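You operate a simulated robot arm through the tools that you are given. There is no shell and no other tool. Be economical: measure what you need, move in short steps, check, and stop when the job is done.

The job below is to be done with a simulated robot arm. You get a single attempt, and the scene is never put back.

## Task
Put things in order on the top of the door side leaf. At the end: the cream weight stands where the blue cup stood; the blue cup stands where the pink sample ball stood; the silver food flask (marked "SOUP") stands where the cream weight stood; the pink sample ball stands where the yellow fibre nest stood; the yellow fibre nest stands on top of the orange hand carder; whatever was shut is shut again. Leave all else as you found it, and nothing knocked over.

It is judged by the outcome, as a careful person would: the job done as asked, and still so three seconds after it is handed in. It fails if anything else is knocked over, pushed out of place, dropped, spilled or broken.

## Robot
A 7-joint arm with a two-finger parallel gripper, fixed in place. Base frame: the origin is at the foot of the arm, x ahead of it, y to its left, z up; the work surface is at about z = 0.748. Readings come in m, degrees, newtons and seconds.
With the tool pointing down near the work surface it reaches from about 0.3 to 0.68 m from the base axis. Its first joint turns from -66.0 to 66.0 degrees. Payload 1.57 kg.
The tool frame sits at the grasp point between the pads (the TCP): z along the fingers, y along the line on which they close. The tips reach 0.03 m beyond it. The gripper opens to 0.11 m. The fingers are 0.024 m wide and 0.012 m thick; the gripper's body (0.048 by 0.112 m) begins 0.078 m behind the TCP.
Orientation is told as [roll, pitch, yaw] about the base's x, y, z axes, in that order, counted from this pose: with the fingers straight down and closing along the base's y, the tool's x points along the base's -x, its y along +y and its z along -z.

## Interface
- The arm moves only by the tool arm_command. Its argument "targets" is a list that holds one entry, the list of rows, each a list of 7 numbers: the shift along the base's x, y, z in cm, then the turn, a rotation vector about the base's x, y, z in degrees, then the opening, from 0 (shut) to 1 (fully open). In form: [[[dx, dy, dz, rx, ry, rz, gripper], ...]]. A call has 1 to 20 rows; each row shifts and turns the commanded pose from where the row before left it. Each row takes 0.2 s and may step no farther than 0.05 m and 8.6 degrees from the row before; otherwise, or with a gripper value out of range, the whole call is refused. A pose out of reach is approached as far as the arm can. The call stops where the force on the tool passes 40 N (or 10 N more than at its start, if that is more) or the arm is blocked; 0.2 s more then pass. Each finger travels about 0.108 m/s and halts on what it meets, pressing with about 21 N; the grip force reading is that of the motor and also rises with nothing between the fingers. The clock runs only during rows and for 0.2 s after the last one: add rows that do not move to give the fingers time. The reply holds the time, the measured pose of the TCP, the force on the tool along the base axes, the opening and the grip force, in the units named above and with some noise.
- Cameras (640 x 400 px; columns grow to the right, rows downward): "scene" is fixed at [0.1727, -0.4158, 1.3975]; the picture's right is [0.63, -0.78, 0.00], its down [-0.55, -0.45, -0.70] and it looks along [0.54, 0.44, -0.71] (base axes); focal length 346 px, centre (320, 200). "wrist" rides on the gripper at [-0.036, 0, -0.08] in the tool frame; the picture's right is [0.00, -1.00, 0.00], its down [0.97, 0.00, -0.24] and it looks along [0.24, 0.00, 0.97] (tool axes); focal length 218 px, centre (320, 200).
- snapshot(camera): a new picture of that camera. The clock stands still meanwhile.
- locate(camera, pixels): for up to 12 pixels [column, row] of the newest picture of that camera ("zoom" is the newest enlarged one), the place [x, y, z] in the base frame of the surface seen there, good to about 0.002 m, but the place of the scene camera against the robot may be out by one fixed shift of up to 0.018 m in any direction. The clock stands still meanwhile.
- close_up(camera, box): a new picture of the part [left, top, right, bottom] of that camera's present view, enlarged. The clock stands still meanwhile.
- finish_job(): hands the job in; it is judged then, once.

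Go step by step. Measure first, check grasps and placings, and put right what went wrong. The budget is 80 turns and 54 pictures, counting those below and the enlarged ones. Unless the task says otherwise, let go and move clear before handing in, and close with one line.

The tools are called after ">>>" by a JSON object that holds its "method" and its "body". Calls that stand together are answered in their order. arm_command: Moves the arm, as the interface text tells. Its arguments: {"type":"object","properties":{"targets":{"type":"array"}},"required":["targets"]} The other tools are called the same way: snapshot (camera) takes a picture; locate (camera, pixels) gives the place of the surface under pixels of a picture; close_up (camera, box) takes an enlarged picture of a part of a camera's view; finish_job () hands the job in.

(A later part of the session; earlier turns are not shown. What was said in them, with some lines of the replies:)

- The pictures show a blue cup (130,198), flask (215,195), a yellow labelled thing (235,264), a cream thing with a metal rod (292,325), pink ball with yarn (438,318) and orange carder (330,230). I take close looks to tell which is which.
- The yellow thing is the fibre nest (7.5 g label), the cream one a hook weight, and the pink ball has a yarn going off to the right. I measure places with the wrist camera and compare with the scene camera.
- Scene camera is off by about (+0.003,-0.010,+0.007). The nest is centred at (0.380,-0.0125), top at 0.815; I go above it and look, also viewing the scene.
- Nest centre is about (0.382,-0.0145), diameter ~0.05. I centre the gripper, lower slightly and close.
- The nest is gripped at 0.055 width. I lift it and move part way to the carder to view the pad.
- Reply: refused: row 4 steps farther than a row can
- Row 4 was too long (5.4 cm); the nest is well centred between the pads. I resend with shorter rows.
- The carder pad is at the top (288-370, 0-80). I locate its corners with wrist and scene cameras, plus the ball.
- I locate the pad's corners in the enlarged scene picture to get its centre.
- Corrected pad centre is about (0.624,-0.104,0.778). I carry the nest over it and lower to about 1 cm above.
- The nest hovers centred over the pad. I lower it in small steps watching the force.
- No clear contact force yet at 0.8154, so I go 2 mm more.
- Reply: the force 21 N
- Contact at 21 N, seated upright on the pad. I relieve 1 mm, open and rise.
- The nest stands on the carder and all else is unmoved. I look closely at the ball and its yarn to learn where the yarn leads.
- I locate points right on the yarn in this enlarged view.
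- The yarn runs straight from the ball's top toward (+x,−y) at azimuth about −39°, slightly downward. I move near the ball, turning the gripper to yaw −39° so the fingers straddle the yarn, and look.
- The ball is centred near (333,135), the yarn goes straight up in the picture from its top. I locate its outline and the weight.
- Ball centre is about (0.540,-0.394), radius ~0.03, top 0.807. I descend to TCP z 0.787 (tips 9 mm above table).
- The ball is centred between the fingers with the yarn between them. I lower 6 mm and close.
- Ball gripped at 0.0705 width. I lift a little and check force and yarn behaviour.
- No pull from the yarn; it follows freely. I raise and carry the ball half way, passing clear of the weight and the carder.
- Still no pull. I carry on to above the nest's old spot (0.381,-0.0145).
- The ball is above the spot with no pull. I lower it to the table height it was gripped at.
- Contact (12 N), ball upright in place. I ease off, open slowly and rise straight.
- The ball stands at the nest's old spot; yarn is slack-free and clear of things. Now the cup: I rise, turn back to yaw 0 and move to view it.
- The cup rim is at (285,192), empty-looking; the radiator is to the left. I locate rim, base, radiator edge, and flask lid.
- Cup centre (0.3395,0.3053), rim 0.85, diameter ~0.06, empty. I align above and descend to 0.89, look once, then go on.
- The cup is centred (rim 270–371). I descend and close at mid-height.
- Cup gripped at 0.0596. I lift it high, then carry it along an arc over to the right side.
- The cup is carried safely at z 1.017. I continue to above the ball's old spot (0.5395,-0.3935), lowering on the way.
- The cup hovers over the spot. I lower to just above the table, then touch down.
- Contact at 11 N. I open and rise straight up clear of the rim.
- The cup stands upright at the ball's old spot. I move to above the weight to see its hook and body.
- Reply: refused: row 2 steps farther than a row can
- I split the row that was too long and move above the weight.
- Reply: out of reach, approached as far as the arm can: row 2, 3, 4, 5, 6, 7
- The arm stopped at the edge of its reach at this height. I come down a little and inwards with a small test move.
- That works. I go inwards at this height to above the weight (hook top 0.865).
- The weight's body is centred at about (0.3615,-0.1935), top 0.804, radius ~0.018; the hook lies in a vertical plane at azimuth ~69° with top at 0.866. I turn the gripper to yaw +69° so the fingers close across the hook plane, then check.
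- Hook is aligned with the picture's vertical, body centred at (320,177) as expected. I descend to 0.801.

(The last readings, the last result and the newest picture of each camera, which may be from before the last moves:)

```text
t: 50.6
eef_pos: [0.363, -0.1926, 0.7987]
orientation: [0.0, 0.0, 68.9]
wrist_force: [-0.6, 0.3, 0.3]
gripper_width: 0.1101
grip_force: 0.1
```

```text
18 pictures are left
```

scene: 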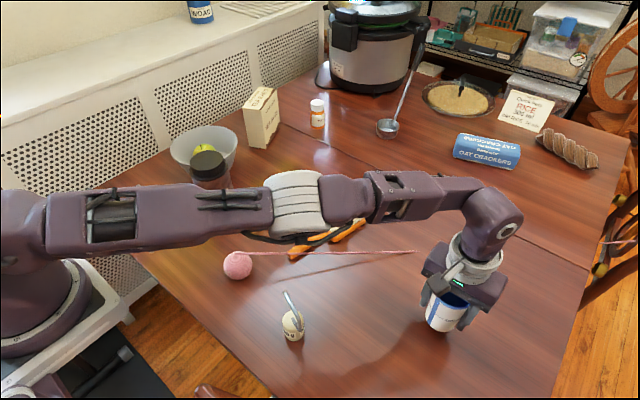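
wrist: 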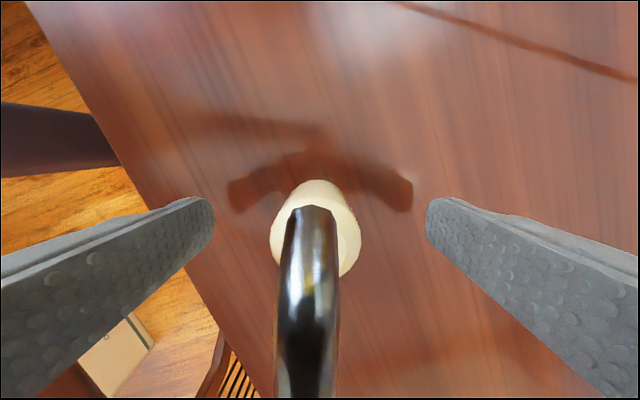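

The body (270–361) sits between the fingers and the hook clears them. I close.

>>> {"method": "arm_command", "body": {"targets": [[[0, 0, 0, 0, 0, 0, 0.7], [0, 0, 0, 0, 0, 0, 0.4], [0, 0, 0, 0, 0, 0, 0.2], [0, 0, 0, 0, 0, 0, 0.15], [0, 0, 0, 0, 0, 0, 0.15], [0, 0, 0, 0, 0, 0, 0.15]]]}}

```text
t: 52.0
eef_pos: [0.3617, -0.1924, 0.7989]
orientation: [-0.1, -0.1, 68.9]
wrist_force: [0.3, 0.1, 1.2]
gripper_width: 0.0364
grip_force: 21.4
```

Weight gripped at 0.0364. I lift it to ~0.985 and carry it to above the cup's old spot (0.339,0.306).

>>> {"method": "arm_command", "body": {"targets": [[[0, 0, 1.5, 0, 0, 0, 0.15], [0, 0, 4, 0, 0, 0, 0.15], [0, 0, 4, 0, 0, 0, 0.15], [0, 0, 4.5, 0, 0, 0, 0.15], [0, 0, 4.5, 0, 0, 0, 0.15], [-0.2, 4.15, 0, 0, 0, 0, 0.15], [-0.2, 4.15, 0, 0, 0, 0, 0.15], [-0.2, 4.15, 0, 0, 0, 0, 0.15], [-0.2, 4.15, 0, 0, 0, 0, 0.15], [-0.2, 4.15, 0, 0, 0, 0, 0.15], [-0.2, 4.15, 0, 0, 0, 0, 0.15], [-0.2, 4.15, 0, 0, 0, 0, 0.15], [-0.2, 4.15, 0, 0, 0, 0, 0.15], [-0.2, 4.15, 0, 0, 0, 0, 0.15], [-0.2, 4.15, 0, 0, 0, 0, 0.15], [-0.2, 4.15, 0, 0, 0, 0, 0.15], [0, 4.15, 0, 0, 0, 0, 0.15], [0, 0, 0, 0, 0, 0, 0.15], [0, 0, 0, 0, 0, 0, 0.15]]]}}

>>> {"method": "snapshot", "body": {"camera": "wrist"}}

```text
t: 56.0
eef_pos: [0.3377, 0.3056, 0.9833]
orientation: [0.0, 0.0, 68.9]
wrist_force: [0.2, 0.2, -0.3]
gripper_width: 0.0365
grip_force: 21.1
```

```text
17 pictures are left
```

wrist: 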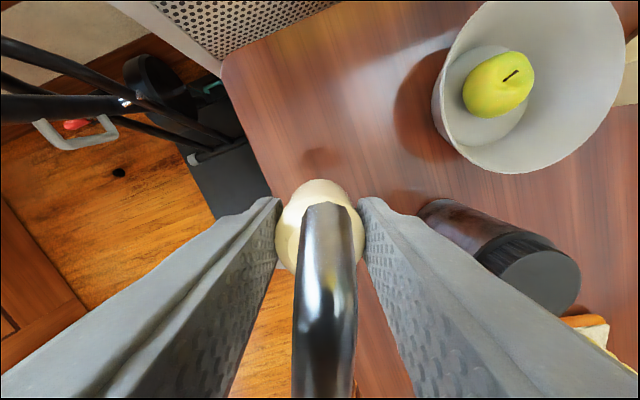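

I check the bowl's near rim and the flask before lowering.

>>> {"method": "locate", "body": {"camera": "wrist", "pixels": [[440, 110], [445, 135], [500, 172], [425, 210], [500, 270], [575, 285], [545, 275], [260, 170]]}}

>>> {"method": "arm_command", "body": {"targets": [[[0.1, 0, -4.5, 0, 0, 0, 0.15], [0, 0, -4.5, 0, 0, 0, 0.15], [0, 0, -4.5, 0, 0, 0, 0.15], [0, 0, -3.5, 0, 0, 0, 0.15], [0, 0, -0.8, 0, 0, 0, 0.15], [0, 0, 0, 0, 0, 0, 0.15]]]}}

```text
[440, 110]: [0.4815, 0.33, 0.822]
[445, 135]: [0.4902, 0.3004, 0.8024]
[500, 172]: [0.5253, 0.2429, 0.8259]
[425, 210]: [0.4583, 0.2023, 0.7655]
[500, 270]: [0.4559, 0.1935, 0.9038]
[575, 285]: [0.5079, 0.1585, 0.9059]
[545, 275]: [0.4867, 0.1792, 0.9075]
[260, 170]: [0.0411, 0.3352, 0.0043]
```

```text
t: 57.4
eef_pos: [0.3399, 0.3065, 0.8072]
orientation: [0.0, 0.0, 69.0]
wrist_force: [0.1, -0.4, -0.9]
gripper_width: 0.0366
grip_force: 21.1
```

Bowl and flask are well clear. I touch down in small steps (expected at 0.799).

>>> {"method": "arm_command", "body": {"targets": [[[0, 0, -0.4, 0, 0, 0, 0.15], [0, 0, -0.2, 0, 0, 0, 0.15], [0, 0, -0.15, 0, 0, 0, 0.15], [0, 0, -0.1, 0, 0, 0, 0.15], [0, 0, 0, 0, 0, 0, 0.15]]]}}

```text
t: 58.6
eef_pos: [0.3412, 0.3059, 0.7986]
orientation: [-0.1, 0.1, 69.0]
wrist_force: [-0.9, 0.2, 4.5]
gripper_width: 0.0365
grip_force: 20.4
```

Contact 4.5 N. I open and rise straight up clear of the hook.

>>> {"method": "arm_command", "body": {"targets": [[[0, 0, 0, 0, 0, 0, 0.4], [0, 0, 0, 0, 0, 0, 0.6], [0, 0, 0, 0, 0, 0, 0.8], [0, 0, 0, 0, 0, 0, 0.8], [0, 0, 2, 0, 0, 0, 0.8], [0, 0, 4, 0, 0, 0, 0.8], [0, 0, 4, 0, 0, 0, 0.8], [0, 0, 4.5, 0, 0, 0, 1], [0, 0, 4.5, 0, 0, 0, 1], [0, 0, 4.5, 0, 0, 0, 1], [0, 0, 0, 0, 0, 0, 1]]]}}

>>> {"method": "snapshot", "body": {"camera": "wrist"}}

```text
t: 61.0
eef_pos: [0.3414, 0.3063, 1.0362]
orientation: [-0.1, -0.1, 68.9]
wrist_force: [-0.4, 0.0, 0.0]
gripper_width: 0.1102
grip_force: 0.0
```

```text
16 pictures are left
```

wrist: 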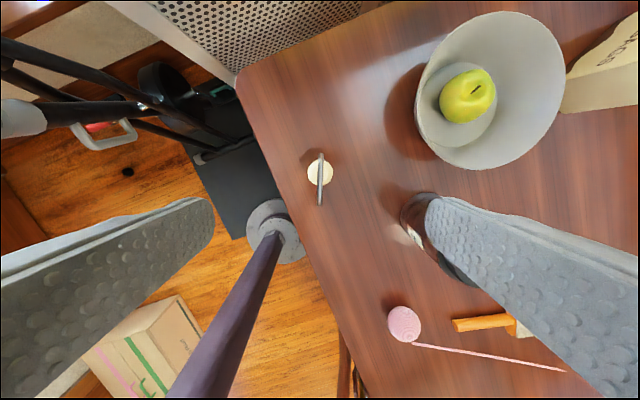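

The weight stands upright at the cup's old spot. Now the flask: keeping yaw 69° (fingers clear of the bowl), I move above it and look.

>>> {"method": "arm_command", "body": {"targets": [[[3.2, -3.3, 0, 0, 0, 0, 1], [3.2, -3.3, 0, 0, 0, 0, 1], [3.2, -3.3, 0, 0, 0, 0, 1], [3.2, -3.3, 0, 0, 0, 0, 1], [0, 0, 0, 0, 0, 0, 1], [0, 0, 0, 0, 0, 0, 1]]]}}

>>> {"method": "snapshot", "body": {"camera": "wrist"}}

>>> {"method": "close_up", "body": {"camera": "scene", "box": [170, 130, 270, 230]}}

```text
t: 62.4
eef_pos: [0.4669, 0.1728, 1.0338]
orientation: [0.0, 0.0, 69.0]
wrist_force: [-0.5, 0.3, 0.8]
gripper_width: 0.1099
grip_force: 0.1
```

```text
15 pictures are left
```

wrist: 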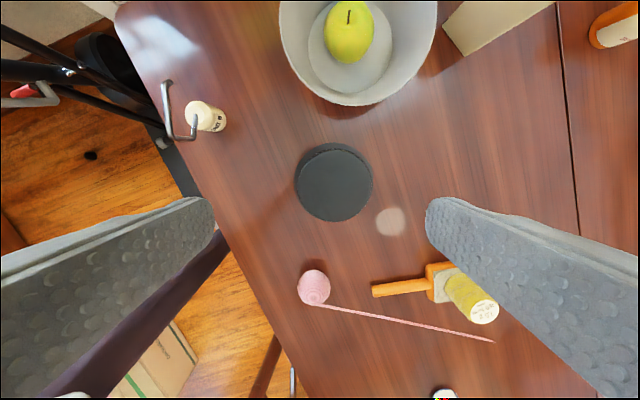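

```text
4.00 times, centred on (220, 180) of scene
```

zoom: 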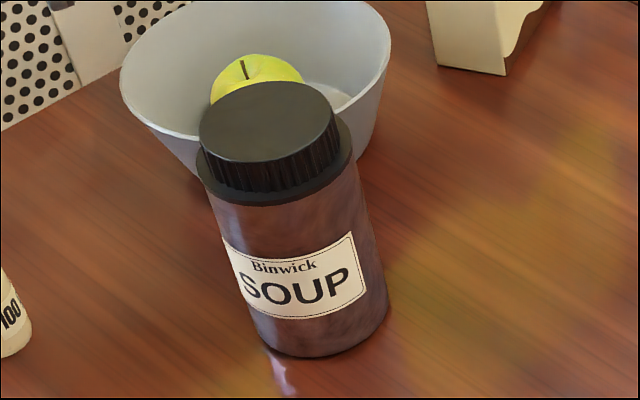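

The flask's lid is centred at (335,185). I locate lid edges, the collar, and the body and bowl.

>>> {"method": "locate", "body": {"camera": "wrist", "pixels": [[335, 187], [300, 187], [370, 187], [335, 155], [335, 219], [355, 103], [330, 100], [313, 290], [445, 395], [205, 108]]}}

>>> {"method": "locate", "body": {"camera": "zoom", "pixels": [[268, 135], [270, 172], [272, 198], [276, 210], [285, 240], [305, 348], [210, 210], [350, 185], [218, 215], [352, 190]]}}

```text
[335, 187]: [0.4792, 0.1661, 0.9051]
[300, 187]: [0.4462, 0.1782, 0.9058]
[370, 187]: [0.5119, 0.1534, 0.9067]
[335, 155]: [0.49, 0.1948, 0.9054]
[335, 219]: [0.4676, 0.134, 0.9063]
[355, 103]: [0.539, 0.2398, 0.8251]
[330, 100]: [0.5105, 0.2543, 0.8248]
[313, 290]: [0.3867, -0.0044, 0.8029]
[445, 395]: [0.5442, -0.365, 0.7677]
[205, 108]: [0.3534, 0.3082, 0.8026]
```

```text
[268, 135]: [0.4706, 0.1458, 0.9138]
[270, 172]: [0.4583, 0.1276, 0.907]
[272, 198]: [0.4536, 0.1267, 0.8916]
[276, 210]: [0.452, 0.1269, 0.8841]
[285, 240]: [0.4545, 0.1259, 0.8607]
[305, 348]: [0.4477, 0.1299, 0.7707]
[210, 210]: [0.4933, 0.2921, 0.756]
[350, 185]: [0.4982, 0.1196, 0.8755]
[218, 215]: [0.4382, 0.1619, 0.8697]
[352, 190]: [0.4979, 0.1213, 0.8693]
```

Flask centre (0.479,0.165), body radius 0.040, lid from about 0.88 to 0.906. I descend to 0.839 so the pads hold the body below the lid.

>>> {"method": "arm_command", "body": {"targets": [[[1.2, -0.8, 0, 0, 0, 0, 1], [0, 0, -4.5, 0, 0, 0, 1], [0, 0, -4.5, 0, 0, 0, 1], [0, 0, -4, 0, 0, 0, 1], [0, 0, -3.5, 0, 0, 0, 1], [0, 0, -3, 0, 0, 0, 1], [0, 0, 0, 0, 0, 0, 1], [0, 0, 0, 0, 0, 0, 1]]]}}

>>> {"method": "snapshot", "body": {"camera": "wrist"}}

```text
t: 64.2
eef_pos: [0.4798, 0.164, 0.8388]
orientation: [0.1, 0.0, 69.0]
wrist_force: [0.7, 0.3, 0.0]
gripper_width: 0.11
grip_force: 0.0
```

```text
13 pictures are left
```

wrist: 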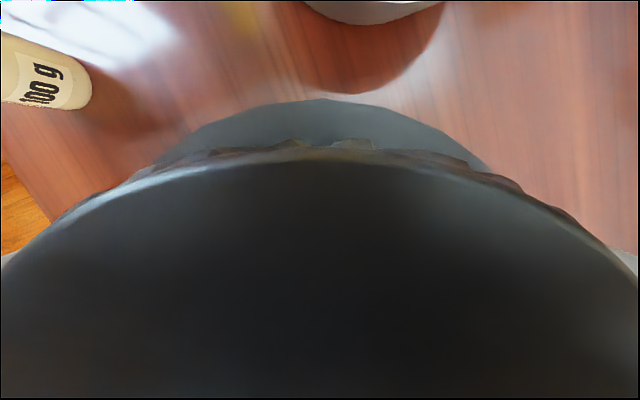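

The lid fills the view, centred at column ~322. I close on the body.

>>> {"method": "arm_command", "body": {"targets": [[[0, 0, 0, 0, 0, 0, 0.8], [0, 0, 0, 0, 0, 0, 0.6], [0, 0, 0, 0, 0, 0, 0.5], [0, 0, 0, 0, 0, 0, 0.4], [0, 0, 0, 0, 0, 0, 0.4]]]}}

>>> {"method": "close_up", "body": {"camera": "scene", "box": [150, 90, 310, 240]}}

```text
t: 65.4
eef_pos: [0.4797, 0.1647, 0.8393]
orientation: [0.0, 0.0, 69.1]
wrist_force: [-1.1, 0.2, 0.3]
gripper_width: 0.0845
grip_force: 21.1
```

```text
2.67 times, centred on (230, 165) of scene
```

zoom: 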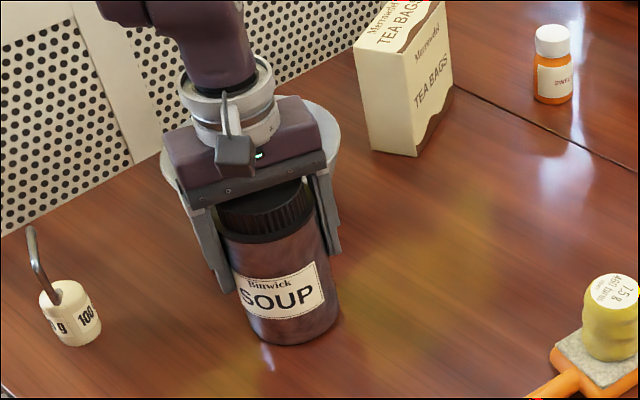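

Flask gripped on its body at 0.0845. I lift a little first and check the load and slip.

>>> {"method": "arm_command", "body": {"targets": [[[0, 0, 0.5, 0, 0, 0, 0.4], [0, 0, 1.5, 0, 0, 0, 0.4], [0, 0, 2, 0, 0, 0, 0.4], [0, 0, 0, 0, 0, 0, 0.4], [0, 0, 0, 0, 0, 0, 0.4]]]}}

>>> {"method": "close_up", "body": {"camera": "scene", "box": [150, 90, 310, 240]}}

```text
t: 66.6
eef_pos: [0.4795, 0.1663, 0.8793]
orientation: [0.0, 0.0, 69.0]
wrist_force: [0.2, -0.5, -3.9]
gripper_width: 0.0842
grip_force: 21.4
```

```text
2.67 times, centred on (230, 165) of scene
```

zoom: 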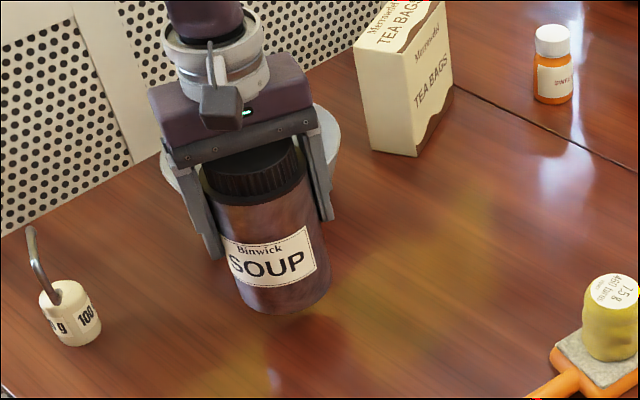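

It holds (about 4 N), no slip. I raise to ~0.97 and carry it, above ball height, to the weight's old spot (0.3615,-0.193).

>>> {"method": "arm_command", "body": {"targets": [[[0, 0, 3, 0, 0, 0, 0.4], [0, 0, 3, 0, 0, 0, 0.4], [0, 0, 3, 0, 0, 0, 0.4], [-0.7, -2, 0, 0, 0, 0, 0.4], [-1.3, -3.8, 0, 0, 0, 0, 0.4], [-1.3, -3.8, 0, 0, 0, 0, 0.4], [-1.3, -3.8, 0, 0, 0, 0, 0.4], [-1.3, -3.8, 0, 0, 0, 0, 0.4], [-1.3, -3.8, 0, 0, 0, 0, 0.4], [-1.3, -3.8, 0, 0, 0, 0, 0.4], [-1.3, -3.8, 0, 0, 0, 0, 0.4], [-1.3, -3.8, 0, 0, 0, 0, 0.4], [-0.7, -3.3, 0, 0, 0, 0, 0.4], [0, 0, 0, 0, 0, 0, 0.4], [0, 0, 0, 0, 0, 0, 0.4]]]}}

>>> {"method": "snapshot", "body": {"camera": "scene"}}

```text
t: 69.8
eef_pos: [0.3645, -0.1912, 0.9691]
orientation: [0.0, 0.0, 69.0]
wrist_force: [-0.6, 0.3, -2.7]
gripper_width: 0.0845
grip_force: 20.9
```

```text
10 pictures are left
```

scene: 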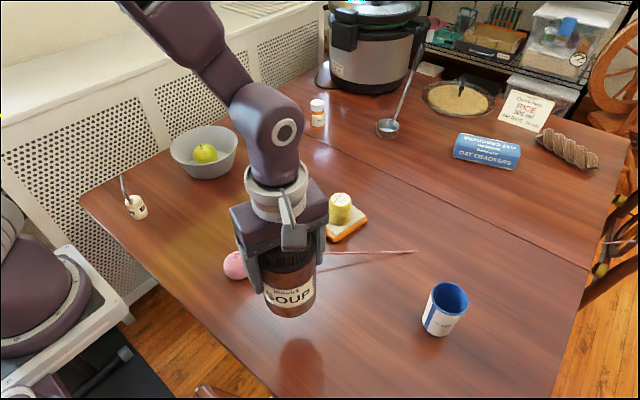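

All is in order; the flask hangs over its spot. I shift 2 mm and lower it to about 1 cm above the table.

>>> {"method": "arm_command", "body": {"targets": [[[-0.2, -0.15, -3.5, 0, 0, 0, 0.4], [0, 0, -3.5, 0, 0, 0, 0.4], [0, 0, -3, 0, 0, 0, 0.4], [0, 0, -1.8, 0, 0, 0, 0.4], [0, 0, -0.5, 0, 0, 0, 0.4], [0, 0, 0, 0, 0, 0, 0.4]]]}}

```text
t: 71.2
eef_pos: [0.3608, -0.1939, 0.8447]
orientation: [0.0, 0.1, 68.9]
wrist_force: [0.1, 0.8, -3.3]
gripper_width: 0.0847
grip_force: 21.1
```

>>> {"method": "arm_command", "body": {"targets": [[[0, 0, -0.3, 0, 0, 0, 0.4], [0, 0, -0.15, 0, 0, 0, 0.4], [0, 0, -0.1, 0, 0, 0, 0.4], [0, 0, 0, 0, 0, 0, 0.4]]]}}

```text
t: 72.2
eef_pos: [0.3592, -0.1946, 0.8399]
orientation: [0.0, 0.1, 69.0]
wrist_force: [0.0, -0.5, -3.1]
gripper_width: 0.0845
grip_force: 21.4
```

Still hanging (−3 N); I lower 2 mm more.

>>> {"method": "arm_command", "body": {"targets": [[[0.1, 0.1, -0.1, 0, 0, 0, 0.4], [0, 0, -0.1, 0, 0, 0, 0.4], [0, 0, 0, 0, 0, 0, 0.4]]]}}

```text
t: 73.0
eef_pos: [0.3613, -0.1925, 0.8388]
orientation: [0.0, 0.0, 69.1]
wrist_force: [-2.5, -2.6, 4.5]
gripper_width: 0.0842
grip_force: 21.2
```

Contact now (+4.5 N). I open and rise straight up well above the lid.

>>> {"method": "arm_command", "body": {"targets": [[[0, 0, 0, 0, 0, 0, 0.8], [0, 0, 0, 0, 0, 0, 0.9], [0, 0, 0, 0, 0, 0, 1], [0, 0, 0, 0, 0, 0, 1], [0, 0, 2, 0, 0, 0, 1], [0, 0, 4, 0, 0, 0, 1], [0, 0, 4, 0, 0, 0, 1], [0, 0, 4.5, 0, 0, 0, 1], [0, 0, 4.5, 0, 0, 0, 1], [0, 0, 0, 0, 0, 0, 1]]]}}

>>> {"method": "snapshot", "body": {"camera": "wrist"}}

>>> {"method": "snapshot", "body": {"camera": "scene"}}

```text
t: 75.2
eef_pos: [0.3596, -0.1943, 1.0305]
orientation: [0.0, 0.0, 69.0]
wrist_force: [0.2, 0.0, 0.0]
gripper_width: 0.1099
grip_force: 0.0
```

```text
9 pictures are left
```

wrist: 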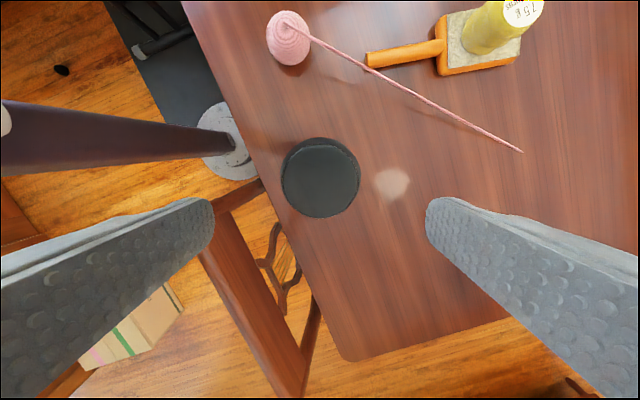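

```text
8 pictures are left
```

scene: 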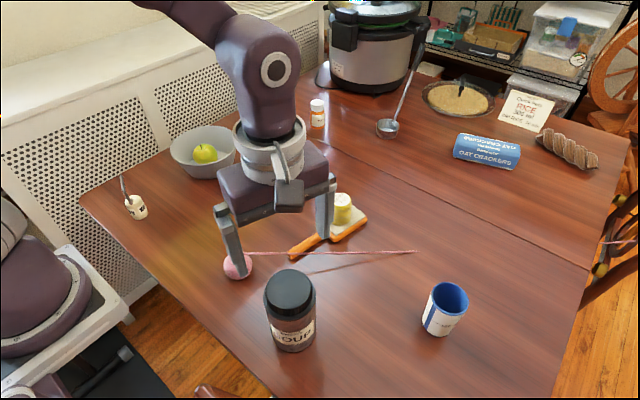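

Everything stands. I check final positions of flask lid, ball and nest with locate.

>>> {"method": "locate", "body": {"camera": "wrist", "pixels": [[284, 180], [355, 180], [320, 145], [320, 213], [288, 40], [270, 40], [306, 40], [441, 45], [462, 35]]}}

>>> {"method": "locate", "body": {"camera": "scene", "pixels": [[237, 265], [447, 287], [432, 287], [463, 298], [465, 293], [136, 205], [342, 200], [122, 180]]}}

```text
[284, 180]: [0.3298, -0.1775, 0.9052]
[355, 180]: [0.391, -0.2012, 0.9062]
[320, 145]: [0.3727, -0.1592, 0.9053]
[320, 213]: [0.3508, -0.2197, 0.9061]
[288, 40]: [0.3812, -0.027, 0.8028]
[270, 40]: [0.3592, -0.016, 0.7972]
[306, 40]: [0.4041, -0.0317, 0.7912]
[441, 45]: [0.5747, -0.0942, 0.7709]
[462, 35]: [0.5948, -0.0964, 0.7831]
```

```text
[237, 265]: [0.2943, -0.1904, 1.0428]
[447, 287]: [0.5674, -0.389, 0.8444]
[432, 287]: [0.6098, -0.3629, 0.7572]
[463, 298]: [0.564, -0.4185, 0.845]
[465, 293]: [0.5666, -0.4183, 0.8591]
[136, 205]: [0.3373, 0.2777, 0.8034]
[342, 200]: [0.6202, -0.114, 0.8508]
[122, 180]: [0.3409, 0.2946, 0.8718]
```

Flask is at (0.361,-0.190), the ball at about (0.381,-0.015), and cup, weight and nest are on their spots with the arm clear above. I hand the job in.

>>> {"method": "finish_job", "body": {}}

```text
The job is handed in.
```

The job is handed in: the weight, cup, flask and ball each stand on their asked-for spots, the nest stands on the carder, the flask's lid stayed shut, and nothing else was disturbed in the last pictures.
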